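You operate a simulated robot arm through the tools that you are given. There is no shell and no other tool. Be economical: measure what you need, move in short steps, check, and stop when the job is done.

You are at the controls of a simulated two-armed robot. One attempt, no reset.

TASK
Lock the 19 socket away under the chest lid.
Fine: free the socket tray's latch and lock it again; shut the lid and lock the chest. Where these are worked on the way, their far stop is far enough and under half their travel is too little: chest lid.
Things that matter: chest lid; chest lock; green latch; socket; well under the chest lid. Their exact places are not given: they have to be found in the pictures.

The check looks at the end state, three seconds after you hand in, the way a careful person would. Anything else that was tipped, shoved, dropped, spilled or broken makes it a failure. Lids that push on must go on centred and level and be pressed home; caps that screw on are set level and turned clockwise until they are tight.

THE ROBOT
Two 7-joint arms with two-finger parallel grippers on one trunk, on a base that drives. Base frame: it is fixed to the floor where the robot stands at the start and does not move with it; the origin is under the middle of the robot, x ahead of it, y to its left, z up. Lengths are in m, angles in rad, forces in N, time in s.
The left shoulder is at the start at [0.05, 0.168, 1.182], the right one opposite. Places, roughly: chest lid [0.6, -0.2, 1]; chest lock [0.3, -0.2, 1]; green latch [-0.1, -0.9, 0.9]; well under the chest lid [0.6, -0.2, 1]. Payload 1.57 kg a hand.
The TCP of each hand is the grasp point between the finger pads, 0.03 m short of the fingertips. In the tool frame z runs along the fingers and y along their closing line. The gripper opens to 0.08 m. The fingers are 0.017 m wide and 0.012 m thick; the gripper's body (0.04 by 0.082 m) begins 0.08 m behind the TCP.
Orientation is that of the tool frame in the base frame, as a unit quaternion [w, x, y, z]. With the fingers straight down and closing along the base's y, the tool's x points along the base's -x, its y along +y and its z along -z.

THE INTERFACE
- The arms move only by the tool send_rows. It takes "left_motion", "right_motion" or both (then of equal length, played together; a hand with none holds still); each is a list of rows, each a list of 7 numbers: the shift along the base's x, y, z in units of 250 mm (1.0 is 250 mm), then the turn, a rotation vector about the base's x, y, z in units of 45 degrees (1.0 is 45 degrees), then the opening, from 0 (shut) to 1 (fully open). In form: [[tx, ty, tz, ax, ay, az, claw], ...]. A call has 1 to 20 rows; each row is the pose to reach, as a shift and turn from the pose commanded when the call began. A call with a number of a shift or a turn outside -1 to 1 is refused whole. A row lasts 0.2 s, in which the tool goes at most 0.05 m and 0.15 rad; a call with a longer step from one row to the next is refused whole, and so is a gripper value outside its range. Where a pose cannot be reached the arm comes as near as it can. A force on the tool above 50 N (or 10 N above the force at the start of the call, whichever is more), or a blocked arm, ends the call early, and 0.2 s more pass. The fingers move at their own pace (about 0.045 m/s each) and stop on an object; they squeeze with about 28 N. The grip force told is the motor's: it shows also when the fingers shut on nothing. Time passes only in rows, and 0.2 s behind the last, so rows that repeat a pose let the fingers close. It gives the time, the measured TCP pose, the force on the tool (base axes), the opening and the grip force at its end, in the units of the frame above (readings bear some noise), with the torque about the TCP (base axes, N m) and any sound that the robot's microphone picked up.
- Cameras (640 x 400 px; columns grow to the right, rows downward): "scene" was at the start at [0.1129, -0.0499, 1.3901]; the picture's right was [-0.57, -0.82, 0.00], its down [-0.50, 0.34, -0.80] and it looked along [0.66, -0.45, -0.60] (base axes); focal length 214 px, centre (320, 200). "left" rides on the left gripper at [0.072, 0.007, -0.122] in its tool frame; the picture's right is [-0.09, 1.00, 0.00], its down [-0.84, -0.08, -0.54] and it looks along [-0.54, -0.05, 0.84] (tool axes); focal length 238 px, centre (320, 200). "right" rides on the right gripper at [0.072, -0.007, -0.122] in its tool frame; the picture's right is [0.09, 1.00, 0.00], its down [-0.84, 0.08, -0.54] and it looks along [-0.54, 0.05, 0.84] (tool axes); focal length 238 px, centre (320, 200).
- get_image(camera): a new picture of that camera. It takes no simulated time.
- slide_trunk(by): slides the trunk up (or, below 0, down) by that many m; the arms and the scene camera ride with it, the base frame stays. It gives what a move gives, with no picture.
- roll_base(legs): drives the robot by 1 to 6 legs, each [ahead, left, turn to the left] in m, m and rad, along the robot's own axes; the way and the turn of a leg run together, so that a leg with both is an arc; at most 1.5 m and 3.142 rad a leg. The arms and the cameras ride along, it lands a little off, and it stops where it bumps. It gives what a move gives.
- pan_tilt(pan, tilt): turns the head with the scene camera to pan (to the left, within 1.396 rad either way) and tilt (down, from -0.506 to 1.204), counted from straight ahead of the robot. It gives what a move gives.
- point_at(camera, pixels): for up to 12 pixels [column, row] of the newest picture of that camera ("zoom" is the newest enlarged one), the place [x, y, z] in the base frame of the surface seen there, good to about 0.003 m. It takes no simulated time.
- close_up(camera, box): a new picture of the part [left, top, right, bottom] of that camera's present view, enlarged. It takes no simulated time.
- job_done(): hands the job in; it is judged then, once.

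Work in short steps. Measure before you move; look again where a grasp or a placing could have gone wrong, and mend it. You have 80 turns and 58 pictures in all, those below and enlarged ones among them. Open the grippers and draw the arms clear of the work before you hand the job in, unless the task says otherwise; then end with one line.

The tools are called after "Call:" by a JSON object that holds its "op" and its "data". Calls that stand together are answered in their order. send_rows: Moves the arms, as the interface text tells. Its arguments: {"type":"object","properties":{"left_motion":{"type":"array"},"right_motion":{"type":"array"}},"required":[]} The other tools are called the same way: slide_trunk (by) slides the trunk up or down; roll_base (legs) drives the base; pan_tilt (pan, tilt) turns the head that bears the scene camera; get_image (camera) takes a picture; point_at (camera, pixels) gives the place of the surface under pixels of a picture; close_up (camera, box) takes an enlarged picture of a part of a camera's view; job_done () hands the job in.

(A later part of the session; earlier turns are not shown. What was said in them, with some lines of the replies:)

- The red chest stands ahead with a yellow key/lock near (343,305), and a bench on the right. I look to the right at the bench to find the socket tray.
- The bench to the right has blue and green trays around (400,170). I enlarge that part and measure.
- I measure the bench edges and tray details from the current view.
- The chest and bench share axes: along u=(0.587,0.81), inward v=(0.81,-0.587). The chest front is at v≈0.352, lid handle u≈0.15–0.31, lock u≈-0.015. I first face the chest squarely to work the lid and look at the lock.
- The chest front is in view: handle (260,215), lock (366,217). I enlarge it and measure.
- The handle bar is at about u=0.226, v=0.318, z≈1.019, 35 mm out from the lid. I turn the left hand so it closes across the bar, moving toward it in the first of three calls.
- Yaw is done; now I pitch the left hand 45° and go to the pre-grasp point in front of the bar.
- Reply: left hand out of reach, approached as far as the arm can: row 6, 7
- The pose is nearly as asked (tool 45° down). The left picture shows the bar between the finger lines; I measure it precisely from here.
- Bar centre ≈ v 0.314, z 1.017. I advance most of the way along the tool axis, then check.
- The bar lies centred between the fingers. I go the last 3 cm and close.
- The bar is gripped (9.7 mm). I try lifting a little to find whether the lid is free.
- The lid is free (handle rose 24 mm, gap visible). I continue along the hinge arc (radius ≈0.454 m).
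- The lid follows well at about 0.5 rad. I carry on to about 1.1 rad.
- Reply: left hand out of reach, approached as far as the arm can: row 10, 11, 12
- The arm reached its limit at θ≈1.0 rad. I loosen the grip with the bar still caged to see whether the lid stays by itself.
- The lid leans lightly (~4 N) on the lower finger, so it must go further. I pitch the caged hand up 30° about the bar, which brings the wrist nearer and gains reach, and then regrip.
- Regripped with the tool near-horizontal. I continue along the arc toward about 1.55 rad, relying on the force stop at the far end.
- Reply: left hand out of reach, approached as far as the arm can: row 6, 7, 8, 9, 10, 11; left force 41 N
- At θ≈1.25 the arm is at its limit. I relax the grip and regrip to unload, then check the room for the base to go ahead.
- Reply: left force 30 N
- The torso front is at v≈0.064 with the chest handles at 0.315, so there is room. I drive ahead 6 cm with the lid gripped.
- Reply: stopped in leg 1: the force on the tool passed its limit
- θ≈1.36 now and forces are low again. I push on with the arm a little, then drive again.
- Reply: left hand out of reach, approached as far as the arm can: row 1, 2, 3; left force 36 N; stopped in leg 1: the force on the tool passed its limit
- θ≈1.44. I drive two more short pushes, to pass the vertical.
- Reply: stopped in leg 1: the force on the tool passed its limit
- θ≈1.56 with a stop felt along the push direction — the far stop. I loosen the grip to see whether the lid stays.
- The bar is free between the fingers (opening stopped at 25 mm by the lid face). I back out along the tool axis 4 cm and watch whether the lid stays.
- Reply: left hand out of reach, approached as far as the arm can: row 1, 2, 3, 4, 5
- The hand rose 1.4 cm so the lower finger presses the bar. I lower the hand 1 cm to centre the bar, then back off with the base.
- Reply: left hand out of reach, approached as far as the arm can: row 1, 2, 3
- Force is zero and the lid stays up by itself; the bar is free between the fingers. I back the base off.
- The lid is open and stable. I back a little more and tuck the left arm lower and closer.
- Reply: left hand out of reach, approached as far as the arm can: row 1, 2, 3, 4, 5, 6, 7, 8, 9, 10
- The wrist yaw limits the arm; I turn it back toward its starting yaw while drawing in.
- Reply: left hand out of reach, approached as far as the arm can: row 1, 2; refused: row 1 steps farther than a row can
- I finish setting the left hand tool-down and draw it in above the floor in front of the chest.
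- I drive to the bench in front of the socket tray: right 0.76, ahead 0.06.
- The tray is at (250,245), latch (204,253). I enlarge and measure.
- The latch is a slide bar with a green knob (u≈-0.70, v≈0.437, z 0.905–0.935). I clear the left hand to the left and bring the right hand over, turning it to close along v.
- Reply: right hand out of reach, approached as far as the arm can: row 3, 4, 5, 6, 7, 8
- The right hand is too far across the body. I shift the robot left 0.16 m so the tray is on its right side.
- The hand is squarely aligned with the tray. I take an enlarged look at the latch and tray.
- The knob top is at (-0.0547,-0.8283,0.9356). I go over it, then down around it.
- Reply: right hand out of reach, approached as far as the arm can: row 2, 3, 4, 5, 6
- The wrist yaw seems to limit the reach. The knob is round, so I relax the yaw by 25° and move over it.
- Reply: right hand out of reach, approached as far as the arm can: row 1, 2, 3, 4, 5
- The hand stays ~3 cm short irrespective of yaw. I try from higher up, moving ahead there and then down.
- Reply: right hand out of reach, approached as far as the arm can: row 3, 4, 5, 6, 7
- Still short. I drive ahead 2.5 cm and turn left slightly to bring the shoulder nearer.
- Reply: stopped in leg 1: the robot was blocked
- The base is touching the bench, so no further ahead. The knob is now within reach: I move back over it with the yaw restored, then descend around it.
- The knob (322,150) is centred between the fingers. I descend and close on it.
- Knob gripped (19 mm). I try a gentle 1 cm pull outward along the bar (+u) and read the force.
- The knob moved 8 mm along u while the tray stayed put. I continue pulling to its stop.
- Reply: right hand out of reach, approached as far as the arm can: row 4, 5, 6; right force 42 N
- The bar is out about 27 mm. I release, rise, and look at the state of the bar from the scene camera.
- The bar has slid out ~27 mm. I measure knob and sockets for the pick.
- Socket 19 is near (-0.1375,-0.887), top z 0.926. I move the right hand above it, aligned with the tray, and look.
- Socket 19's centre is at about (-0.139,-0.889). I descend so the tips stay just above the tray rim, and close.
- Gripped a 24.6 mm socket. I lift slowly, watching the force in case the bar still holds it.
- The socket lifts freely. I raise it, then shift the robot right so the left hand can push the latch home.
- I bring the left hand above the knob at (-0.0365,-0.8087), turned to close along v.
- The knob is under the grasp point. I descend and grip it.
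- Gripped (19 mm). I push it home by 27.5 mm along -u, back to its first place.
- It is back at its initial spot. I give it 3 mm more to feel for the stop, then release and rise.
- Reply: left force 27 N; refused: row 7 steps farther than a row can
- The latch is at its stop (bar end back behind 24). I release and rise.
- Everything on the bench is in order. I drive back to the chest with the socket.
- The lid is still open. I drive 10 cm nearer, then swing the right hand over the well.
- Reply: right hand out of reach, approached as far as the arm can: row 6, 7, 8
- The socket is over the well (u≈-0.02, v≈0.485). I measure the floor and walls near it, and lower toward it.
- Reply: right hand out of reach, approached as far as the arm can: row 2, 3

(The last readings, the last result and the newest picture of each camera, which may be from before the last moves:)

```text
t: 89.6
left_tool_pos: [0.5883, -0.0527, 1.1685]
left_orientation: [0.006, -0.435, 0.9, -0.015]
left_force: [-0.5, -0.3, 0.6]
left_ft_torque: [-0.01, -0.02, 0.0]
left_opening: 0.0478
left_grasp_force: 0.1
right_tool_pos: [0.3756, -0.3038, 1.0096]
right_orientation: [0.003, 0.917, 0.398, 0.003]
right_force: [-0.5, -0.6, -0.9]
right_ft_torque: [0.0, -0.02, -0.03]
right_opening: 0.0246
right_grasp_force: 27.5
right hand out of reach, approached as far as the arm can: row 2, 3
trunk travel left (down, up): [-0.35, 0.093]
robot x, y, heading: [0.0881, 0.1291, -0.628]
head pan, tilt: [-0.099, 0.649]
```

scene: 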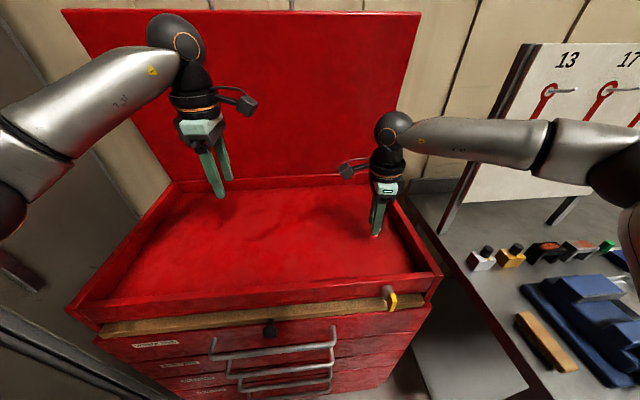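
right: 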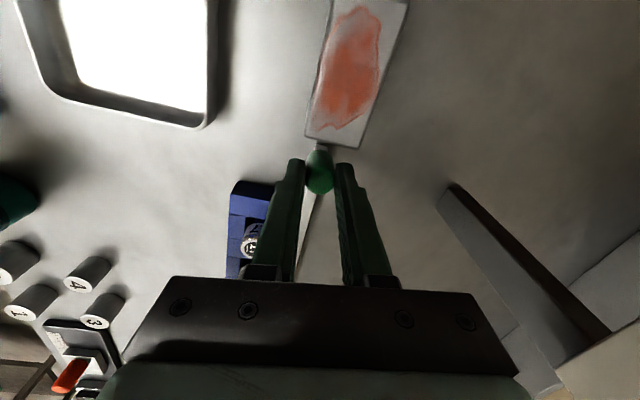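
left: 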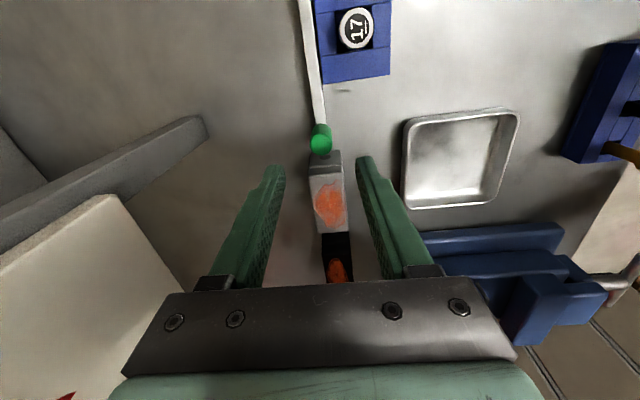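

Floor at z 0.955. I lower in 2–3 mm steps, drawing back slightly to stay in reach, until contact shows.

Call:
{"op": "send_rows", "data": {"right_motion": [[-0.03, 0.022, 0, 0, 0, 0, 0], [-0.03, 0.022, -0.012, 0, 0, 0, 0], [-0.03, 0.022, -0.024, 0, 0, 0, 0], [-0.03, 0.022, -0.03, 0, 0, 0, 0]]}}

Call:
{"op": "close_up", "data": {"camera": "scene", "box": [340, 180, 420, 270]}}

```text
t: 90.6
left_tool_pos: [0.5874, -0.0517, 1.172]
left_orientation: [0.006, -0.436, 0.9, -0.015]
left_force: [0.5, -0.5, -0.3]
left_ft_torque: [0.0, 0.0, 0.02]
left_opening: 0.0478
left_grasp_force: 0.0
right_tool_pos: [0.3671, -0.2979, 1.0067]
right_orientation: [0.005, 0.918, 0.397, 0.004]
right_force: [-3.1, -6.4, 24.8]
right_ft_torque: [-0.23, 0.5, 0.01]
right_opening: 0.0246
right_grasp_force: 28.2
trunk travel left (down, up): [-0.35, 0.093]
robot x, y, heading: [0.0871, 0.1284, -0.628]
head pan, tilt: [-0.099, 0.649]
```

```text
4.44 times, centred on (380, 225) of scene
```

zoom: 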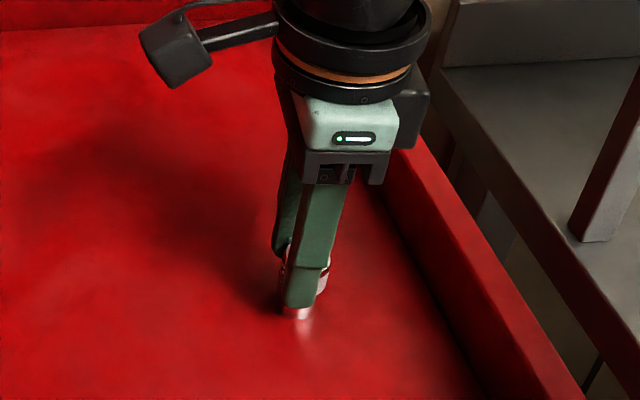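

The socket rests on the well floor (24 N upward). I unload slightly, release and rise.

Call:
{"op": "send_rows", "data": {"right_motion": [[0, 0, 0.008, 0, 0, 0, 0], [0, 0, 0.008, 0, 0, 0, 0.5], [0, 0, 0.008, 0, 0, 0, 0.6], [0, 0, 0.008, 0, 0, 0, 0.6], [0, 0, 0.1, 0, 0, 0, 0.6], [0, 0, 0.2, 0, 0, 0, 0.6], [0, 0, 0.35, 0, 0, 0, 0.6], [-0.1, 0.05, 0.5, 0, 0, 0, 0.6], [-0.22, 0.12, 0.55, 0, 0, 0, 0.6]]}}

Call:
{"op": "get_image", "data": {"camera": "right"}}

```text
t: 92.6
left_tool_pos: [0.5871, -0.0508, 1.1707]
left_orientation: [0.006, -0.436, 0.9, -0.014]
left_force: [0.1, 0.6, -0.7]
left_ft_torque: [-0.01, -0.01, 0.01]
left_opening: 0.0484
left_grasp_force: 0.0
right_tool_pos: [0.3104, -0.2672, 1.1381]
right_orientation: [0.002, 0.918, 0.398, 0.001]
right_force: [0.0, -0.8, 0.2]
right_ft_torque: [0.02, -0.02, 0.02]
right_opening: 0.0479
right_grasp_force: 0.2
trunk travel left (down, up): [-0.35, 0.093]
robot x, y, heading: [0.0851, 0.128, -0.624]
head pan, tilt: [-0.099, 0.649]
```

```text
8 pictures are left
```

right: 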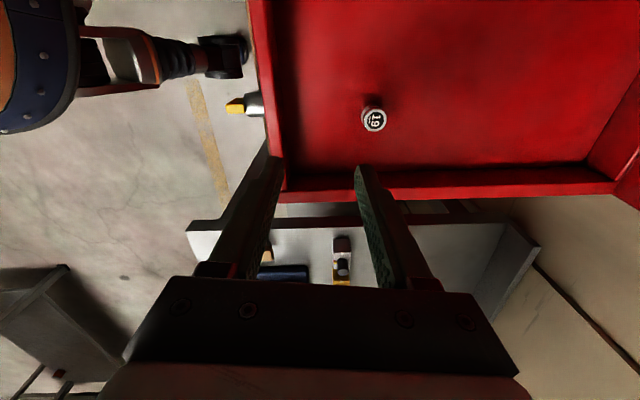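

The 19 socket stands in the well. Now I close the lid: raise the trunk for reach, then bring the left hand up and pitch it toward the handle bar.

Call:
{"op": "slide_trunk", "data": {"by": 0.09}}

Call:
{"op": "send_rows", "data": {"left_motion": [[-0.023, -0.031, 0.08, -0.084, -0.116, 0, 0.5], [-0.046, -0.063, 0.16, -0.168, -0.231, 0, 0.5], [-0.069, -0.094, 0.24, -0.252, -0.347, 0, 0.5], [-0.091, -0.126, 0.32, -0.336, -0.462, 0, 0.5], [-0.114, -0.157, 0.4, -0.42, -0.578, 0, 0.5], [-0.137, -0.189, 0.48, -0.504, -0.693, 0, 0.5], [-0.16, -0.22, 0.56, -0.588, -0.809, 0, 0.5]]}}

```text
t: 93.8
left_tool_pos: [0.5882, -0.0523, 1.2591]
left_orientation: [0.005, -0.435, 0.9, -0.014]
left_force: [0.2, 0.5, 0.3]
left_ft_torque: [0.03, -0.03, 0.01]
left_opening: 0.0479
left_grasp_force: 0.0
right_tool_pos: [0.3115, -0.2663, 1.227]
right_orientation: [0.002, 0.917, 0.398, 0.0]
right_force: [0.0, -0.5, -0.5]
right_ft_torque: [-0.03, -0.03, -0.03]
right_opening: 0.0476
right_grasp_force: 0.0
trunk travel left (down, up): [-0.44, 0.003]
robot x, y, heading: [0.0888, 0.1243, -0.63]
head pan, tilt: [-0.099, 0.649]
```

```text
t: 95.4
left_tool_pos: [0.5477, -0.1067, 1.4021]
left_orientation: [0.187, -0.399, 0.826, -0.351]
left_force: [0.3, -0.6, 0.3]
left_ft_torque: [0.05, 0.0, -0.01]
left_opening: 0.0401
left_grasp_force: 0.1
right_tool_pos: [0.311, -0.2692, 1.2289]
right_orientation: [0.002, 0.917, 0.398, 0.0]
right_force: [0.0, 0.0, -0.2]
right_ft_torque: [0.0, -0.01, -0.01]
right_opening: 0.0479
right_grasp_force: 0.0
trunk travel left (down, up): [-0.44, 0.003]
robot x, y, heading: [0.09, 0.1254, -0.632]
head pan, tilt: [-0.099, 0.649]
```

Now the last 35° of pitch while rising to the bar's height, stopping short of it.

Call:
{"op": "send_rows", "data": {"left_motion": [[0.03, -0.02, 0.05, -0.076, -0.105, 0, 0.5], [0.06, -0.04, 0.1, -0.153, -0.21, 0, 0.5], [0.1, -0.07, 0.15, -0.229, -0.315, 0, 0.5], [0.15, -0.11, 0.2, -0.305, -0.421, 0, 0.5], [0.21, -0.15, 0.25, -0.382, -0.526, 0, 0.5], [0.27, -0.195, 0.29, -0.458, -0.631, 0, 0.5]]}}

Call:
{"op": "get_image", "data": {"camera": "left"}}

Call:
{"op": "point_at", "data": {"camera": "left", "pixels": [[320, 60], [315, 100], [325, 100], [320, 140], [330, 140], [335, 180], [340, 160], [345, 120], [380, 120], [330, 200]]}}

```text
t: 96.8
left_tool_pos: [0.6182, -0.1551, 1.4739]
left_orientation: [0.31, -0.328, 0.681, -0.577]
left_force: [-0.7, -0.1, -0.3]
left_ft_torque: [0.0, 0.01, -0.01]
left_opening: 0.0401
left_grasp_force: 0.0
right_tool_pos: [0.312, -0.267, 1.2279]
right_orientation: [0.002, 0.917, 0.398, 0.001]
right_force: [-0.1, 0.0, -0.1]
right_ft_torque: [-0.02, 0.01, 0.02]
right_opening: 0.0479
right_grasp_force: 0.1
trunk travel left (down, up): [-0.44, 0.003]
robot x, y, heading: [0.0882, 0.1255, -0.627]
head pan, tilt: [-0.099, 0.649]
```

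```text
7 pictures are left
```

left: 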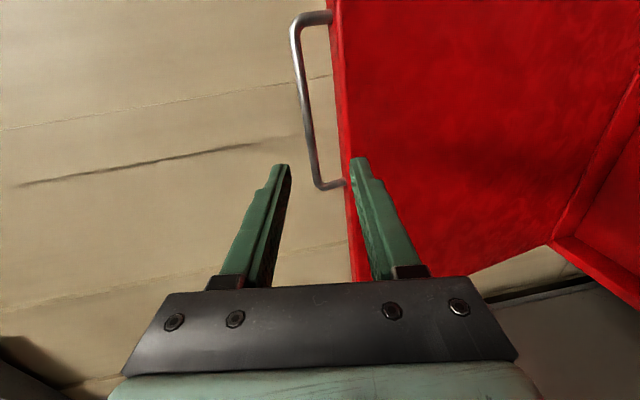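

```text
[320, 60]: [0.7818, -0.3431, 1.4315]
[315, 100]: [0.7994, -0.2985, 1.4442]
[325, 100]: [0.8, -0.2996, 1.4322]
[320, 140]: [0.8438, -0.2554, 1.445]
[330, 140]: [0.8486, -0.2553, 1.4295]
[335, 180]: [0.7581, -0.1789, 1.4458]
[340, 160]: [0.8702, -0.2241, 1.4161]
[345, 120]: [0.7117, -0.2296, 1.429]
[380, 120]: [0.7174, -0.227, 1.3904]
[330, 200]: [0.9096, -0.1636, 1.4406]
```

I measure the bar itself at (297,60), (305,120), (313,165).

Call:
{"op": "point_at", "data": {"camera": "left", "pixels": [[297, 50], [300, 75], [304, 100], [307, 125], [310, 145], [314, 172]]}}

```text
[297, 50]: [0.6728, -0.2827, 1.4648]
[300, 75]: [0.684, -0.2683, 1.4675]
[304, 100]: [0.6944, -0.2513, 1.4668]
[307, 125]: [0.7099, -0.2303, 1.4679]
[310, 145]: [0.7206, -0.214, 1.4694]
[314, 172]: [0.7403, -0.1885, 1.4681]
```

Bar centre ≈ v 0.713, z 1.466, u 0.231 (lid at θ≈1.45). I advance onto it with a 30 mm opening and close.

Call:
{"op": "send_rows", "data": {"left_motion": [[0.09, -0.065, -0.004, 0, 0, 0, 0.38], [0.18, -0.13, -0.008, 0, 0, 0, 0.38], [0.27, -0.195, -0.012, 0, 0, 0, 0.38], [0.356, -0.259, -0.014, 0, 0, 0, 0.38], [0.356, -0.259, -0.014, 0, 0, 0, 0], [0.356, -0.259, -0.014, 0, 0, 0, 0], [0.356, -0.259, -0.014, 0, 0, 0, 0]]}}

```text
t: 98.4
left_tool_pos: [0.705, -0.2228, 1.4682]
left_orientation: [0.307, -0.328, 0.681, -0.578]
left_force: [-0.8, -1.1, 3.0]
left_ft_torque: [-0.44, 0.25, -0.35]
left_opening: 0.0102
left_grasp_force: 28.6
right_tool_pos: [0.3117, -0.267, 1.2285]
right_orientation: [0.002, 0.917, 0.398, 0.001]
right_force: [0.1, 0.0, -0.8]
right_ft_torque: [0.0, -0.02, 0.01]
right_opening: 0.0481
right_grasp_force: 0.0
trunk travel left (down, up): [-0.44, 0.003]
robot x, y, heading: [0.0911, 0.1264, -0.629]
head pan, tilt: [-0.099, 0.649]
```

Gripped. I now draw the lid back along its arc to θ≈1.0, at the same time moving the right hand out beside the chest.

Call:
{"op": "send_rows", "data": {"left_motion": [[0, 0, 0, 0, 0, 0, 0], [0, 0, 0, 0, 0, 0, 0], [-0.073, 0.053, -0.013, 0, 0, 0, 0], [-0.145, 0.105, -0.031, 0, 0, 0, 0], [-0.216, 0.157, -0.053, 0, 0, 0, 0], [-0.286, 0.208, -0.08, 0, 0, 0, 0], [-0.355, 0.258, -0.11, 0, 0, 0, 0], [-0.423, 0.308, -0.145, 0, 0, 0, 0], [-0.489, 0.356, -0.184, 0, 0, 0, 0], [-0.554, 0.403, -0.228, 0, 0, 0, 0], [-0.617, 0.448, -0.275, 0, 0, 0, 0]], "right_motion": [[-0.1, -0.044, 0, 0, 0, 0, 0.6], [-0.2, -0.087, 0, 0, 0, 0, 0.6], [-0.3, -0.13, 0, 0, 0, 0, 0.6], [-0.4, -0.175, 0, 0, 0, 0, 0.6], [-0.5, -0.22, 0, 0, 0, 0, 0.6], [-0.6, -0.262, 0, 0, 0, 0, 0.6], [-0.72, -0.315, 0, 0, 0, 0, 0.6], [-0.72, -0.315, 0, 0, 0, 0, 0.6], [-0.72, -0.315, 0, 0, 0, 0, 0.6], [-0.72, -0.315, 0, 0, 0, 0, 0.6], [-0.72, -0.315, 0, 0, 0, 0, 0.6]]}}

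```text
t: 100.8
left_tool_pos: [0.5522, -0.1092, 1.3959]
left_orientation: [0.307, -0.328, 0.683, -0.576]
left_force: [1.0, -5.7, -15.3]
left_ft_torque: [-0.3, 0.47, -0.48]
left_opening: 0.0102
left_grasp_force: 28.7
right_tool_pos: [0.1349, -0.3483, 1.2262]
right_orientation: [0.0, 0.917, 0.398, 0.0]
right_force: [-0.3, -0.8, -0.3]
right_ft_torque: [-0.01, 0.0, 0.02]
right_opening: 0.048
right_grasp_force: 0.0
trunk travel left (down, up): [-0.44, 0.003]
robot x, y, heading: [0.0849, 0.128, -0.626]
head pan, tilt: [-0.099, 0.649]
```

The lid is at θ≈1.0 and following well. I continue down to θ≈0.5 while pitching the hand steeper about the bar, since the robot stands close.

Call:
{"op": "send_rows", "data": {"left_motion": [[-0.061, 0.044, -0.048, 0.048, 0.067, 0, 0], [-0.118, 0.086, -0.1, 0.097, 0.133, 0, 0], [-0.174, 0.127, -0.155, 0.145, 0.2, 0, 0], [-0.227, 0.165, -0.213, 0.193, 0.266, 0, 0], [-0.278, 0.202, -0.276, 0.242, 0.333, 0, 0], [-0.325, 0.236, -0.341, 0.29, 0.399, 0, 0], [-0.37, 0.269, -0.409, 0.338, 0.466, 0, 0], [-0.411, 0.299, -0.48, 0.386, 0.532, 0, 0], [-0.449, 0.326, -0.554, 0.435, 0.599, 0, 0], [-0.484, 0.352, -0.63, 0.483, 0.665, 0, 0]]}}

Call:
{"op": "get_image", "data": {"camera": "left"}}

```text
t: 103.0
left_tool_pos: [0.4287, -0.0189, 1.2418]
left_orientation: [0.178, -0.402, 0.833, -0.336]
left_force: [-0.2, 5.9, -3.3]
left_ft_torque: [-0.38, 0.29, 0.17]
left_opening: 0.0102
left_grasp_force: 28.2
right_tool_pos: [0.1322, -0.3456, 1.2272]
right_orientation: [0.003, 0.917, 0.398, -0.001]
right_force: [0.0, -0.4, -0.3]
right_ft_torque: [-0.02, 0.02, -0.02]
right_opening: 0.048
right_grasp_force: 0.0
trunk travel left (down, up): [-0.44, 0.003]
robot x, y, heading: [0.0869, 0.1268, -0.629]
head pan, tilt: [-0.099, 0.649]
```

```text
6 pictures are left
```

left: 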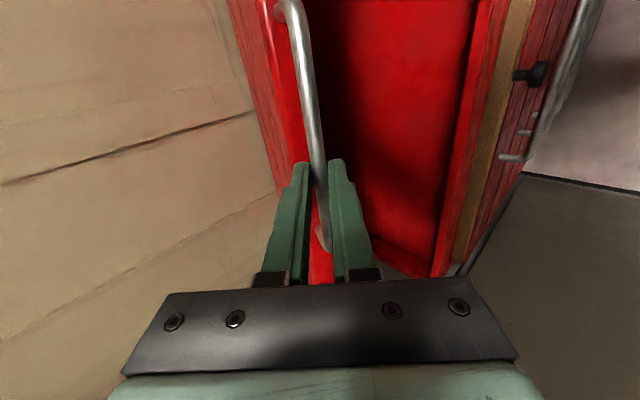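

Half closed, forces low. I bring it down the rest of the arc.

Call:
{"op": "send_rows", "data": {"left_motion": [[-0.033, 0.024, -0.08, 0.026, 0.036, 0, 0], [-0.062, 0.045, -0.161, 0.052, 0.072, 0, 0], [-0.088, 0.064, -0.245, 0.078, 0.108, 0, 0], [-0.11, 0.08, -0.33, 0.104, 0.144, 0, 0], [-0.129, 0.094, -0.416, 0.13, 0.18, 0, 0], [-0.144, 0.105, -0.503, 0.157, 0.215, 0, 0], [-0.156, 0.113, -0.592, 0.183, 0.251, 0, 0], [-0.164, 0.119, -0.681, 0.209, 0.287, 0, 0], [-0.168, 0.122, -0.771, 0.235, 0.323, 0, 0], [-0.169, 0.123, -0.843, 0.261, 0.359, 0, 0], [-0.169, 0.123, -0.855, 0.261, 0.359, 0, 0]]}}

```text
t: 105.4
left_tool_pos: [0.3873, 0.0098, 1.0302]
left_orientation: [0.1, -0.425, 0.878, -0.195]
left_force: [-4.7, 13.4, 19.3]
left_ft_torque: [-0.06, 0.11, 0.51]
left_opening: 0.0101
left_grasp_force: 27.8
right_tool_pos: [0.1304, -0.3447, 1.2287]
right_orientation: [0.003, 0.918, 0.398, 0.0]
right_force: [0.2, 0.1, 0.8]
right_ft_torque: [0.0, 0.01, 0.0]
right_opening: 0.0479
right_grasp_force: 0.1
trunk travel left (down, up): [-0.44, 0.003]
robot x, y, heading: [0.0834, 0.1235, -0.631]
head pan, tilt: [-0.099, 0.649]
```

The lid is seated (19 N upward, bar back at z≈1.02). I view the lock to plan turning it.

Call:
{"op": "close_up", "data": {"camera": "scene", "box": [340, 230, 460, 330]}}

Call:
{"op": "point_at", "data": {"camera": "zoom", "pixels": [[260, 340], [270, 370], [250, 355], [285, 335], [285, 385], [262, 320], [230, 330]]}}

```text
4.00 times, centred on (400, 280) of scene
```

zoom: 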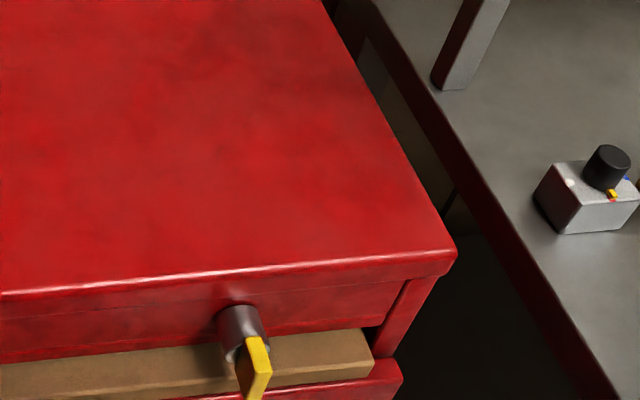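

```text
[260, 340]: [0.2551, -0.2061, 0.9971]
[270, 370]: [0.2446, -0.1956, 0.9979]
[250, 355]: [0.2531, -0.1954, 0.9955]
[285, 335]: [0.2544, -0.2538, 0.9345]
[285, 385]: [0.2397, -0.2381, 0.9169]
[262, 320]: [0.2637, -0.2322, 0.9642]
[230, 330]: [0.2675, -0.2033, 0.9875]
```

The lid is shut. The lever hangs down (pivot ≈ z 0.985, u≈-0.014, v≈0.31). I release the handle, withdraw up the tool axis, and back the base off so the left hand can work the lock from the front.

Call:
{"op": "send_rows", "data": {"left_motion": [[0, 0, 0, 0, 0, 0, 0.3], [0, 0, 0, 0, 0, 0, 0.3], [0, 0, 0, 0, 0, 0, 0.3], [-0.041, 0.031, 0.108, 0, 0, 0, 0.3], [-0.082, 0.062, 0.217, 0, 0, 0, 0.3], [-0.123, 0.093, 0.325, 0, 0, 0, 0.3], [-0.164, 0.124, 0.433, 0, 0, 0, 0.3]]}}

Call:
{"op": "roll_base", "data": {"legs": [[-0.24, 0, 0]]}}

Call:
{"op": "send_rows", "data": {"left_motion": [[0, 0, 0, -0.098, -0.135, 0, 0], [0, 0, 0, -0.196, -0.27, 0, 0], [0, 0, 0, -0.294, -0.404, 0, 0], [0, 0, 0, -0.392, -0.539, 0, 0], [0, 0, 0, -0.49, -0.674, 0, 0], [0, 0, 0, -0.588, -0.809, 0, 0]]}}

```text
t: 107.0
left_tool_pos: [0.347, 0.0253, 1.1428]
left_orientation: [0.101, -0.425, 0.879, -0.19]
left_force: [-1.5, -0.4, -0.1]
left_ft_torque: [-0.01, -0.01, -0.01]
left_opening: 0.024
left_grasp_force: 0.0
left hand out of reach, approached as far as the arm can: row 5, 6, 7
right_tool_pos: [0.1316, -0.3461, 1.2264]
right_orientation: [0.002, 0.917, 0.399, 0.0]
right_force: [-0.5, 0.1, 0.1]
right_ft_torque: [0.01, 0.02, -0.01]
right_opening: 0.0479
right_grasp_force: 0.1
trunk travel left (down, up): [-0.44, 0.003]
robot x, y, heading: [0.0878, 0.1284, -0.628]
head pan, tilt: [-0.099, 0.649]
```

```text
t: 108.8
left_tool_pos: [0.1534, 0.1659, 1.1438]
left_orientation: [0.101, -0.425, 0.88, -0.19]
left_force: [-0.5, 1.1, -0.4]
left_ft_torque: [-0.03, -0.02, -0.01]
left_opening: 0.0238
left_grasp_force: 0.1
right_tool_pos: [-0.0604, -0.2053, 1.2272]
right_orientation: [0.002, 0.918, 0.396, 0.0]
right_force: [-0.2, 0.4, -0.4]
right_ft_torque: [-0.01, -0.02, 0.02]
right_opening: 0.0479
right_grasp_force: 0.2
trunk travel left (down, up): [-0.44, 0.003]
robot x, y, heading: [-0.1071, 0.271, -0.633]
head pan, tilt: [-0.099, 0.649]
```

```text
t: 109.9
left_tool_pos: [0.1761, 0.1066, 1.1868]
left_orientation: [0.168, -0.504, 0.727, -0.436]
left_force: [0.7, 0.1, 0.4]
left_ft_torque: [-0.03, -0.01, -0.02]
left_opening: 0.0001
left_grasp_force: 21.3
left hand out of reach, approached as far as the arm can: row 1, 2, 3, 4, 5
right_tool_pos: [-0.0622, -0.2058, 1.2277]
right_orientation: [0.001, 0.918, 0.396, 0.002]
right_force: [-0.3, 0.4, -0.8]
right_ft_torque: [0.0, 0.01, 0.0]
right_opening: 0.0479
right_grasp_force: 0.0
trunk travel left (down, up): [-0.44, 0.003]
robot x, y, heading: [-0.1034, 0.2663, -0.632]
head pan, tilt: [-0.099, 0.649]
stopped in row 5 (left hand): the arm was blocked; the commanded pose is now the measured one
```

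The hand was folded too close. I extend it forward toward the lock, correcting its tilt to 20° down with the fingers shut as a poker, and shift the right hand aside.

Call:
{"op": "send_rows", "data": {"left_motion": [[0.03, -0.06, -0.02, 0, 0, 0, 0], [0.06, -0.14, -0.06, 0, 0, 0, 0], [0.06, -0.26, -0.14, 0.006, -0.06, -0.025, 0], [0.05, -0.4, -0.22, 0.012, -0.12, -0.05, 0], [0.04, -0.54, -0.32, 0.018, -0.19, -0.08, 0], [0.02, -0.68, -0.42, 0.025, -0.26, -0.11, 0], [0, -0.83, -0.52, 0.032, -0.34, -0.145, 0], [-0.017, -0.976, -0.6, 0.04, -0.415, -0.179, 0], [-0.017, -0.976, -0.6, 0.04, -0.415, -0.179, 0]], "right_motion": [[-0.03, -0.04, 0, 0, 0, 0, 0.6], [-0.06, -0.08, 0, 0, 0, 0, 0.6], [-0.09, -0.12, 0, 0, 0, 0, 0.6], [-0.12, -0.16, 0, 0, 0, 0, 0.6], [-0.15, -0.2, 0, 0, 0, 0, 0.6], [-0.18, -0.24, 0, 0, 0, 0, 0.6], [-0.21, -0.28, 0, 0, 0, 0, 0.6], [-0.235, -0.324, 0, 0, 0, 0, 0.6], [-0.235, -0.324, 0, 0, 0, 0, 0.6]]}}

```text
t: 111.9
left_tool_pos: [0.1714, -0.1369, 1.0367]
left_orientation: [0.26, -0.369, 0.732, -0.51]
left_force: [-0.7, -0.3, -0.2]
left_ft_torque: [-0.03, -0.02, 0.0]
left_opening: 0.0
left_grasp_force: 21.8
right_tool_pos: [-0.1218, -0.286, 1.2285]
right_orientation: [0.003, 0.918, 0.397, 0.001]
right_force: [-0.3, 0.1, -0.6]
right_ft_torque: [-0.04, 0.02, -0.03]
right_opening: 0.048
right_grasp_force: 0.0
trunk travel left (down, up): [-0.44, 0.003]
robot x, y, heading: [-0.1031, 0.269, -0.632]
head pan, tilt: [-0.099, 0.649]
```

The left hand is now squarely in front of the lock (u=-0.01, v=0.219, 20° down). I look through its camera and measure the lever.

Call:
{"op": "close_up", "data": {"camera": "left", "box": [240, 20, 480, 170]}}

Call:
{"op": "point_at", "data": {"camera": "left", "pixels": [[320, 120], [330, 120], [340, 120], [350, 120], [330, 135], [340, 135], [330, 105], [340, 105], [350, 105], [360, 120]]}}

```text
2.67 times, centred on (360, 95) of left
```

zoom: 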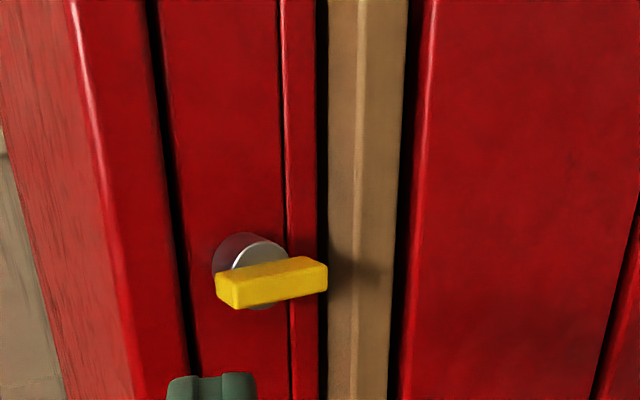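

```text
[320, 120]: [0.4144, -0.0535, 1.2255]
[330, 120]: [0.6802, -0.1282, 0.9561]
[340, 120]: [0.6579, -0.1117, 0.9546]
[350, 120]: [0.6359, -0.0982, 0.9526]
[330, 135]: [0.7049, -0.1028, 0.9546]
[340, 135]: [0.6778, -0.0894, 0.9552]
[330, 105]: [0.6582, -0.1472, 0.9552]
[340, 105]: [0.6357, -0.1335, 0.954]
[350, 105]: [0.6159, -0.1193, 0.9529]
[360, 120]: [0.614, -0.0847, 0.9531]
```

I measure the lever and cylinder in the enlarged picture.

Call:
{"op": "point_at", "data": {"camera": "zoom", "pixels": [[225, 290], [270, 285], [318, 275], [240, 272], [300, 265], [260, 248], [225, 250], [265, 305], [285, 205], [322, 285]]}}

```text
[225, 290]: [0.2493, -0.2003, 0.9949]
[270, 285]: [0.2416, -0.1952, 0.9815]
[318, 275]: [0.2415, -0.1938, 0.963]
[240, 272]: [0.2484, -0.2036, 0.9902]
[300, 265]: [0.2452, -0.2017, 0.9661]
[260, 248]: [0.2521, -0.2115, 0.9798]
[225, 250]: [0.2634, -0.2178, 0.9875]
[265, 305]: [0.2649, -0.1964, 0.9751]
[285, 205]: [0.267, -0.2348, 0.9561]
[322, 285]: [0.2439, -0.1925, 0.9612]
```

The key is a bar 35 mm long, centred on its pivot (u≈-0.0145, z≈0.979, v 0.31–0.328). I level the hand and line up so the fingers can grip its upper and lower ends.

Call:
{"op": "send_rows", "data": {"left_motion": [[0.02, -0.02, -0.05, -0.052, -0.072, 0, 0.68], [0.04, -0.04, -0.1, -0.104, -0.144, 0, 0.68], [0.06, -0.06, -0.15, -0.157, -0.215, 0, 0.68], [0.08, -0.08, -0.2, -0.209, -0.287, 0, 0.68], [0.106, -0.099, -0.231, -0.261, -0.359, 0, 0.68], [0.106, -0.099, -0.231, -0.261, -0.359, 0, 0.68]]}}

```text
t: 113.3
left_tool_pos: [0.252, -0.0999, 1.0283]
left_orientation: [0.32, -0.32, 0.633, -0.629]
left_force: [-0.7, 0.0, -0.5]
left_ft_torque: [0.03, 0.04, -0.01]
left_opening: 0.0541
left_grasp_force: 0.0
left hand out of reach, approached as far as the arm can: row 1, 2, 3, 4, 5, 6
right_tool_pos: [-0.12, -0.2859, 1.2293]
right_orientation: [0.003, 0.918, 0.397, 0.0]
right_force: [-0.4, 0.3, -0.1]
right_ft_torque: [-0.02, 0.01, -0.05]
right_opening: 0.0479
right_grasp_force: 0.0
trunk travel left (down, up): [-0.44, 0.003]
robot x, y, heading: [-0.1034, 0.2657, -0.633]
head pan, tilt: [-0.099, 0.649]
```

The lock is too far across for the left shoulder. I lower the trunk a little and shift the robot right 0.28 m (backing 4 cm first), then bring the hand in line.

Call:
{"op": "slide_trunk", "data": {"by": -0.05}}

Call:
{"op": "roll_base", "data": {"legs": [[-0.04, 0, 0], [0, -0.28, 0]]}}

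```text
t: 114.2
left_tool_pos: [0.2507, -0.0999, 0.9777]
left_orientation: [0.32, -0.319, 0.632, -0.629]
left_force: [0.4, -0.1, 0.3]
left_ft_torque: [0.03, -0.02, -0.04]
left_opening: 0.0543
left_grasp_force: 0.0
right_tool_pos: [-0.1222, -0.2853, 1.1791]
right_orientation: [0.002, 0.918, 0.397, 0.002]
right_force: [-0.3, 0.4, -0.1]
right_ft_torque: [0.02, -0.02, 0.03]
right_opening: 0.0483
right_grasp_force: 0.0
trunk travel left (down, up): [-0.39, 0.053]
robot x, y, heading: [-0.1069, 0.265, -0.631]
head pan, tilt: [-0.099, 0.649]
```

```text
t: 116.6
left_tool_pos: [0.0539, -0.3021, 0.9778]
left_orientation: [0.321, -0.32, 0.632, -0.629]
left_force: [-0.9, -0.3, -0.1]
left_ft_torque: [0.02, 0.01, 0.03]
left_opening: 0.0545
left_grasp_force: 0.0
right_tool_pos: [-0.3186, -0.489, 1.1784]
right_orientation: [0.002, 0.918, 0.397, 0.001]
right_force: [-0.1, -0.5, -0.1]
right_ft_torque: [0.04, -0.03, 0.01]
right_opening: 0.048
right_grasp_force: 0.1
trunk travel left (down, up): [-0.39, 0.053]
robot x, y, heading: [-0.2993, 0.0646, -0.629]
head pan, tilt: [-0.099, 0.649]
```

Hand is level at z 0.978. I move it left into line with the key, stopping 4 cm short, and check.

Call:
{"op": "send_rows", "data": {"left_motion": [[0.1, 0.095, 0, 0, 0, 0, 0.68], [0.2, 0.19, 0, 0, 0, 0, 0.68], [0.3, 0.285, 0, 0, 0, 0, 0.68], [0.4, 0.38, 0, 0, 0, 0, 0.68], [0.5, 0.46, 0.005, 0, 0, 0, 0.68], [0.608, 0.537, 0.005, 0, 0, 0, 0.68], [0.608, 0.537, 0.005, 0, 0, 0, 0.68]]}}

Call:
{"op": "get_image", "data": {"camera": "left"}}

Call:
{"op": "point_at", "data": {"camera": "left", "pixels": [[310, 120], [320, 120], [330, 120], [320, 130], [330, 130], [340, 130], [310, 140], [320, 140], [330, 140], [340, 140], [320, 110], [330, 110]]}}

```text
t: 118.2
left_tool_pos: [0.1374, -0.217, 1.0271]
left_orientation: [0.321, -0.323, 0.632, -0.627]
left_force: [-0.3, -0.2, 0.4]
left_ft_torque: [0.04, 0.01, 0.0]
left_opening: 0.0542
left_grasp_force: 0.0
left hand out of reach, approached as far as the arm can: row 3, 4, 5, 6, 7
right_tool_pos: [-0.3186, -0.4886, 1.1786]
right_orientation: [0.002, 0.918, 0.397, 0.0]
right_force: [-0.2, -0.1, 0.5]
right_ft_torque: [0.02, 0.02, 0.0]
right_opening: 0.0482
right_grasp_force: 0.2
trunk travel left (down, up): [-0.39, 0.053]
robot x, y, heading: [-0.3041, 0.0671, -0.631]
head pan, tilt: [-0.099, 0.649]
```

```text
3 pictures are left
```

left: 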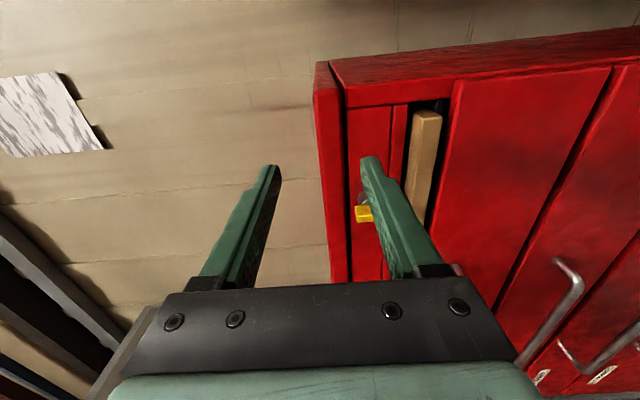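

```text
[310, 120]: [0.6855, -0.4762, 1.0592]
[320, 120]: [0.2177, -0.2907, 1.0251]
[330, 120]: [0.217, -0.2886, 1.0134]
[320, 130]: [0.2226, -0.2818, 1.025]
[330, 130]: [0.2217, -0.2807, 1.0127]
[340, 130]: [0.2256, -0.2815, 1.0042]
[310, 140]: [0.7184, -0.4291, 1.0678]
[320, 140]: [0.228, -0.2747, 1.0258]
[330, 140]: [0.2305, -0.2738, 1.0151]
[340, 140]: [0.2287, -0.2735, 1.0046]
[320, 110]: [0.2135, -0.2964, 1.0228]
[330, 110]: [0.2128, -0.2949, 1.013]
```

Level low poses fail because the shoulder is high. I raise the right hand out of harm's way, lower the trunk 0.22 m so the shoulder is level with the lock, and move the left hand into line again.

Call:
{"op": "send_rows", "data": {"right_motion": [[0, 0, 0.15, 0, 0, 0, 0.6], [0, 0, 0.3, 0, 0, 0, 0.6], [0, 0, 0.45, 0, 0, 0, 0.6], [0, 0, 0.6, 0, 0, 0, 0.6]]}}

Call:
{"op": "slide_trunk", "data": {"by": -0.22}}

Call:
{"op": "send_rows", "data": {"left_motion": [[0.035, 0.025, 0.09, 0, 0, 0, 0.68], [0.07, 0.05, 0.18, 0, 0, 0, 0.68], [0.105, 0.075, 0.27, 0, 0, 0, 0.68], [0.14, 0.1, 0.36, 0, 0, 0, 0.68], [0.175, 0.125, 0.45, 0, 0, 0, 0.68], [0.21, 0.15, 0.54, 0, 0, 0, 0.68], [0.245, 0.175, 0.62, 0, 0, 0, 0.68], [0.273, 0.199, 0.688, 0, 0, 0, 0.68], [0.273, 0.199, 0.688, 0, 0, 0, 0.68]]}}

```text
t: 119.2
left_tool_pos: [0.1373, -0.217, 1.027]
left_orientation: [0.322, -0.322, 0.633, -0.626]
left_force: [-0.2, -0.6, -0.1]
left_ft_torque: [0.0, -0.01, 0.01]
left_opening: 0.0545
left_grasp_force: 0.1
right_tool_pos: [-0.3187, -0.489, 1.3303]
right_orientation: [0.003, 0.918, 0.397, 0.002]
right_force: [-0.1, 0.8, 0.0]
right_ft_torque: [0.01, 0.0, 0.01]
right_opening: 0.048
right_grasp_force: 0.0
trunk travel left (down, up): [-0.39, 0.053]
robot x, y, heading: [-0.3057, 0.0654, -0.627]
head pan, tilt: [-0.099, 0.649]
```

```text
t: 121.5
left_tool_pos: [0.136, -0.2176, 0.8069]
left_orientation: [0.321, -0.322, 0.632, -0.627]
left_force: [-0.2, -0.9, 0.5]
left_ft_torque: [0.0, 0.0, 0.01]
left_opening: 0.0544
left_grasp_force: 0.0
right_tool_pos: [-0.3203, -0.4908, 1.1109]
right_orientation: [0.002, 0.918, 0.397, 0.002]
right_force: [0.7, -0.4, -0.6]
right_ft_torque: [-0.02, 0.01, -0.01]
right_opening: 0.0479
right_grasp_force: 0.0
trunk travel left (down, up): [-0.17, 0.273]
robot x, y, heading: [-0.3005, 0.0642, -0.629]
head pan, tilt: [-0.099, 0.649]
```

```text
t: 123.5
left_tool_pos: [0.2068, -0.1658, 0.9794]
left_orientation: [0.322, -0.322, 0.633, -0.627]
left_force: [0.6, -0.4, -0.8]
left_ft_torque: [-0.06, 0.06, 0.02]
left_opening: 0.0545
left_grasp_force: 0.2
right_tool_pos: [-0.3196, -0.4904, 1.111]
right_orientation: [0.002, 0.918, 0.398, 0.001]
right_force: [0.1, 0.0, 0.1]
right_ft_torque: [0.01, 0.01, 0.01]
right_opening: 0.048
right_grasp_force: 0.1
trunk travel left (down, up): [-0.17, 0.273]
robot x, y, heading: [-0.3044, 0.0695, -0.63]
head pan, tilt: [-0.099, 0.649]
```

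In line now (u=-0.0125, v=0.265, z=0.979, level). I go forward 41 mm and grip the key's ends.

Call:
{"op": "send_rows", "data": {"left_motion": [[0.043, -0.034, 0, 0, 0, 0, 0.68], [0.086, -0.068, 0, 0, 0, 0, 0.68], [0.128, -0.103, 0, 0, 0, 0, 0.68], [0.128, -0.103, 0, 0, 0, 0, 0], [0.128, -0.103, 0, 0, 0, 0, 0], [0.128, -0.103, 0, 0, 0, 0, 0]]}}

Call:
{"op": "close_up", "data": {"camera": "left", "box": [240, 90, 400, 240]}}

```text
t: 125.0
left_tool_pos: [0.2382, -0.1931, 0.9772]
left_orientation: [0.321, -0.323, 0.633, -0.626]
left_force: [0.2, -0.6, -1.2]
left_ft_torque: [-0.29, -0.33, -0.23]
left_opening: 0.038
left_grasp_force: 30.8
right_tool_pos: [-0.3202, -0.4904, 1.1098]
right_orientation: [0.002, 0.918, 0.397, 0.001]
right_force: [-0.7, 0.1, -0.2]
right_ft_torque: [-0.02, -0.02, 0.0]
right_opening: 0.048
right_grasp_force: 0.1
trunk travel left (down, up): [-0.17, 0.273]
robot x, y, heading: [-0.3016, 0.0663, -0.63]
head pan, tilt: [-0.099, 0.649]
```

```text
2.67 times, centred on (320, 165) of left
```

zoom: 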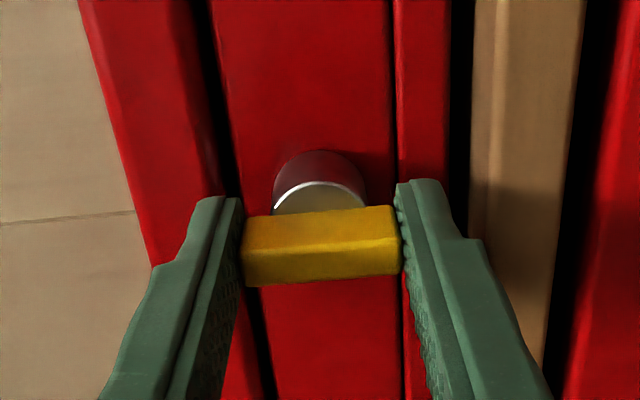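

A firm grip on both ends of the key. I turn it clockwise (as seen from the front) by 45° about the lock axis.

Call:
{"op": "send_rows", "data": {"left_motion": [[0, 0, 0, 0.135, -0.098, 0, 0], [0, 0, 0, 0.27, -0.196, 0, 0], [0, 0, 0, 0.405, -0.294, 0, 0], [0, 0, 0, 0.539, -0.392, 0, 0], [0, 0, 0, 0.674, -0.49, 0, 0], [0, 0, 0, 0.809, -0.588, 0, 0], [0, 0, 0, 0.809, -0.588, 0, 0]]}}

```text
t: 126.5
left_tool_pos: [0.2388, -0.191, 0.9755]
left_orientation: [0.538, -0.056, 0.708, -0.453]
left_force: [0.4, 6.0, -18.7]
left_ft_torque: [-0.4, -0.51, 0.17]
left_opening: 0.0098
left_grasp_force: 28.5
right_tool_pos: [-0.3179, -0.4897, 1.1094]
right_orientation: [0.002, 0.918, 0.396, 0.0]
right_force: [0.0, 0.5, -0.9]
right_ft_torque: [0.01, -0.02, -0.01]
right_opening: 0.048
right_grasp_force: 0.1
trunk travel left (down, up): [-0.17, 0.273]
robot x, y, heading: [-0.3051, 0.0658, -0.626]
head pan, tilt: [-0.099, 0.649]
```

The fingers now hold the key's 9.8 mm thickness: it did not turn clockwise but gave way anticlockwise to 45°. I turn the hand back 45° anticlockwise, carrying the key to 90°, and look.

Call:
{"op": "send_rows", "data": {"left_motion": [[0, 0, 0.005, -0.135, 0.098, 0, 0], [0, 0, 0.01, -0.27, 0.196, 0, 0], [0, 0, 0.01, -0.405, 0.294, 0, 0], [0, 0, 0.012, -0.539, 0.392, 0, 0], [0, 0, 0.012, -0.674, 0.49, 0, 0], [0, 0, 0.012, -0.809, 0.588, 0, 0], [0, 0, 0.012, -0.809, 0.588, 0, 0]]}}

Call:
{"op": "close_up", "data": {"camera": "left", "box": [240, 90, 400, 240]}}

```text
t: 128.2
left_tool_pos: [0.2393, -0.192, 0.9762]
left_orientation: [0.32, -0.324, 0.636, -0.623]
left_force: [0.5, 6.0, -24.1]
left_ft_torque: [-0.15, -0.13, -0.41]
left_opening: 0.01
left_grasp_force: 28.6
right_tool_pos: [-0.3182, -0.4903, 1.111]
right_orientation: [0.003, 0.918, 0.398, 0.0]
right_force: [0.4, 0.1, 0.6]
right_ft_torque: [-0.01, 0.0, 0.01]
right_opening: 0.0481
right_grasp_force: 0.1
trunk travel left (down, up): [-0.17, 0.273]
robot x, y, heading: [-0.3024, 0.068, -0.63]
head pan, tilt: [-0.099, 0.649]
```

```text
2.67 times, centred on (320, 165) of left
5 turns are left
```

zoom: 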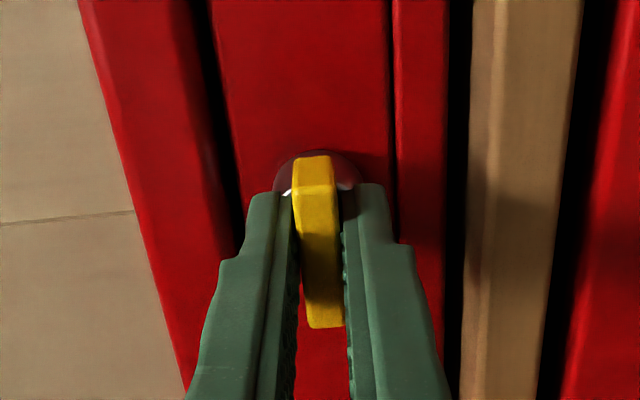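

The key is now crosswise (90°). I press 12° further anticlockwise to feel for the end stop.

Call:
{"op": "send_rows", "data": {"left_motion": [[0, 0, 0.004, -0.07, 0.052, 0, 0], [0, 0, 0.008, -0.14, 0.104, 0, 0], [0, 0, 0.008, -0.21, 0.155, 0, 0], [0, 0, 0.008, -0.21, 0.155, 0, 0]]}}

```text
t: 129.2
left_tool_pos: [0.2381, -0.1912, 0.9774]
left_orientation: [-0.254, 0.389, -0.601, 0.651]
left_force: [-0.8, 12.8, -26.7]
left_ft_torque: [0.39, -0.6, -0.23]
left_opening: 0.0136
left_grasp_force: 29.8
right_tool_pos: [-0.3195, -0.4902, 1.111]
right_orientation: [0.002, 0.918, 0.397, -0.001]
right_force: [-0.2, 0.1, 0.3]
right_ft_torque: [-0.04, 0.02, 0.0]
right_opening: 0.048
right_grasp_force: 0.1
trunk travel left (down, up): [-0.17, 0.273]
robot x, y, heading: [-0.3036, 0.0675, -0.63]
head pan, tilt: [-0.099, 0.649]
4 turns are left
```

The opening spread and the torque rose (0.67 N m): the key is at its locked stop. I square the hand, release, withdraw straight back, and back the base off.

Call:
{"op": "send_rows", "data": {"left_motion": [[0, 0, 0, 0.07, -0.052, 0, 0.1], [0, 0, 0, 0.16, -0.118, 0, 0.6], [0, 0, 0, 0.16, -0.118, 0, 0.6], [0, 0, 0, 0.16, -0.118, 0, 0.6], [-0.06, 0.044, 0, 0.16, -0.118, 0, 0.6], [-0.14, 0.1, 0, 0.16, -0.118, 0, 0.6], [-0.22, 0.16, 0, 0.16, -0.118, 0, 0.6]]}}

Call:
{"op": "roll_base", "data": {"legs": [[-0.2, 0, 0]]}}

Call:
{"op": "pan_tilt", "data": {"pan": 0.1, "tilt": 0.35}}

Call:
{"op": "get_image", "data": {"camera": "scene"}}

```text
t: 130.8
left_tool_pos: [0.18, -0.1531, 0.9835]
left_orientation: [-0.307, 0.338, -0.625, 0.634]
left_force: [-0.4, 1.2, -0.2]
left_ft_torque: [-0.01, 0.0, 0.0]
left_opening: 0.048
left_grasp_force: 0.0
right_tool_pos: [-0.3204, -0.4892, 1.1108]
right_orientation: [0.003, 0.918, 0.397, 0.001]
right_force: [0.3, -0.4, 0.0]
right_ft_torque: [0.0, 0.0, 0.0]
right_opening: 0.0482
right_grasp_force: 0.2
trunk travel left (down, up): [-0.17, 0.273]
robot x, y, heading: [-0.3016, 0.0676, -0.633]
head pan, tilt: [-0.099, 0.649]
```

```text
t: 132.3
left_tool_pos: [0.0224, -0.0392, 0.9822]
left_orientation: [-0.306, 0.338, -0.625, 0.634]
left_force: [0.3, 0.1, -0.4]
left_ft_torque: [0.04, 0.0, -0.02]
left_opening: 0.0479
left_grasp_force: 0.1
right_tool_pos: [-0.4776, -0.3741, 1.1106]
right_orientation: [0.002, 0.918, 0.397, 0.001]
right_force: [-0.2, 0.4, 0.4]
right_ft_torque: [-0.01, 0.02, 0.04]
right_opening: 0.0477
right_grasp_force: 0.1
trunk travel left (down, up): [-0.17, 0.273]
robot x, y, heading: [-0.4593, 0.1795, -0.632]
head pan, tilt: [-0.099, 0.649]
```

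```text
t: 133.1
left_tool_pos: [0.0229, -0.039, 0.9826]
left_orientation: [-0.305, 0.337, -0.626, 0.634]
left_force: [0.8, -0.3, 0.4]
left_ft_torque: [0.0, 0.01, -0.01]
left_opening: 0.048
left_grasp_force: 0.1
right_tool_pos: [-0.4788, -0.3741, 1.1111]
right_orientation: [0.002, 0.918, 0.396, 0.001]
right_force: [0.3, -0.8, 0.9]
right_ft_torque: [0.01, -0.02, -0.02]
right_opening: 0.0481
right_grasp_force: 0.0
trunk travel left (down, up): [-0.17, 0.273]
robot x, y, heading: [-0.4601, 0.1792, -0.631]
head pan, tilt: [0.099, 0.351]
```

```text
0 pictures are left
3 turns are left
```

scene: 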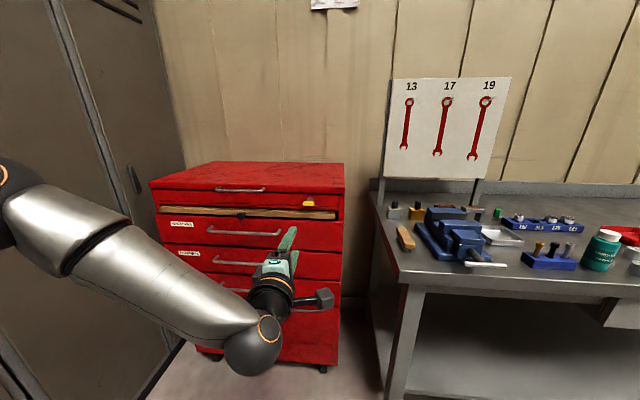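

The lid is shut, the key at (308,203) is crosswise, the bench is in order, and both hands are open and clear. I hand in.

Call:
{"op": "job_done", "data": {}}

```text
The job is handed in.
```

The 19 socket is in the well under the shut chest lid. The chest key was turned to its stop, and the green latch on the socket tray was pushed back to its locked stop. I didn't tug the lid to confirm the lock holds.
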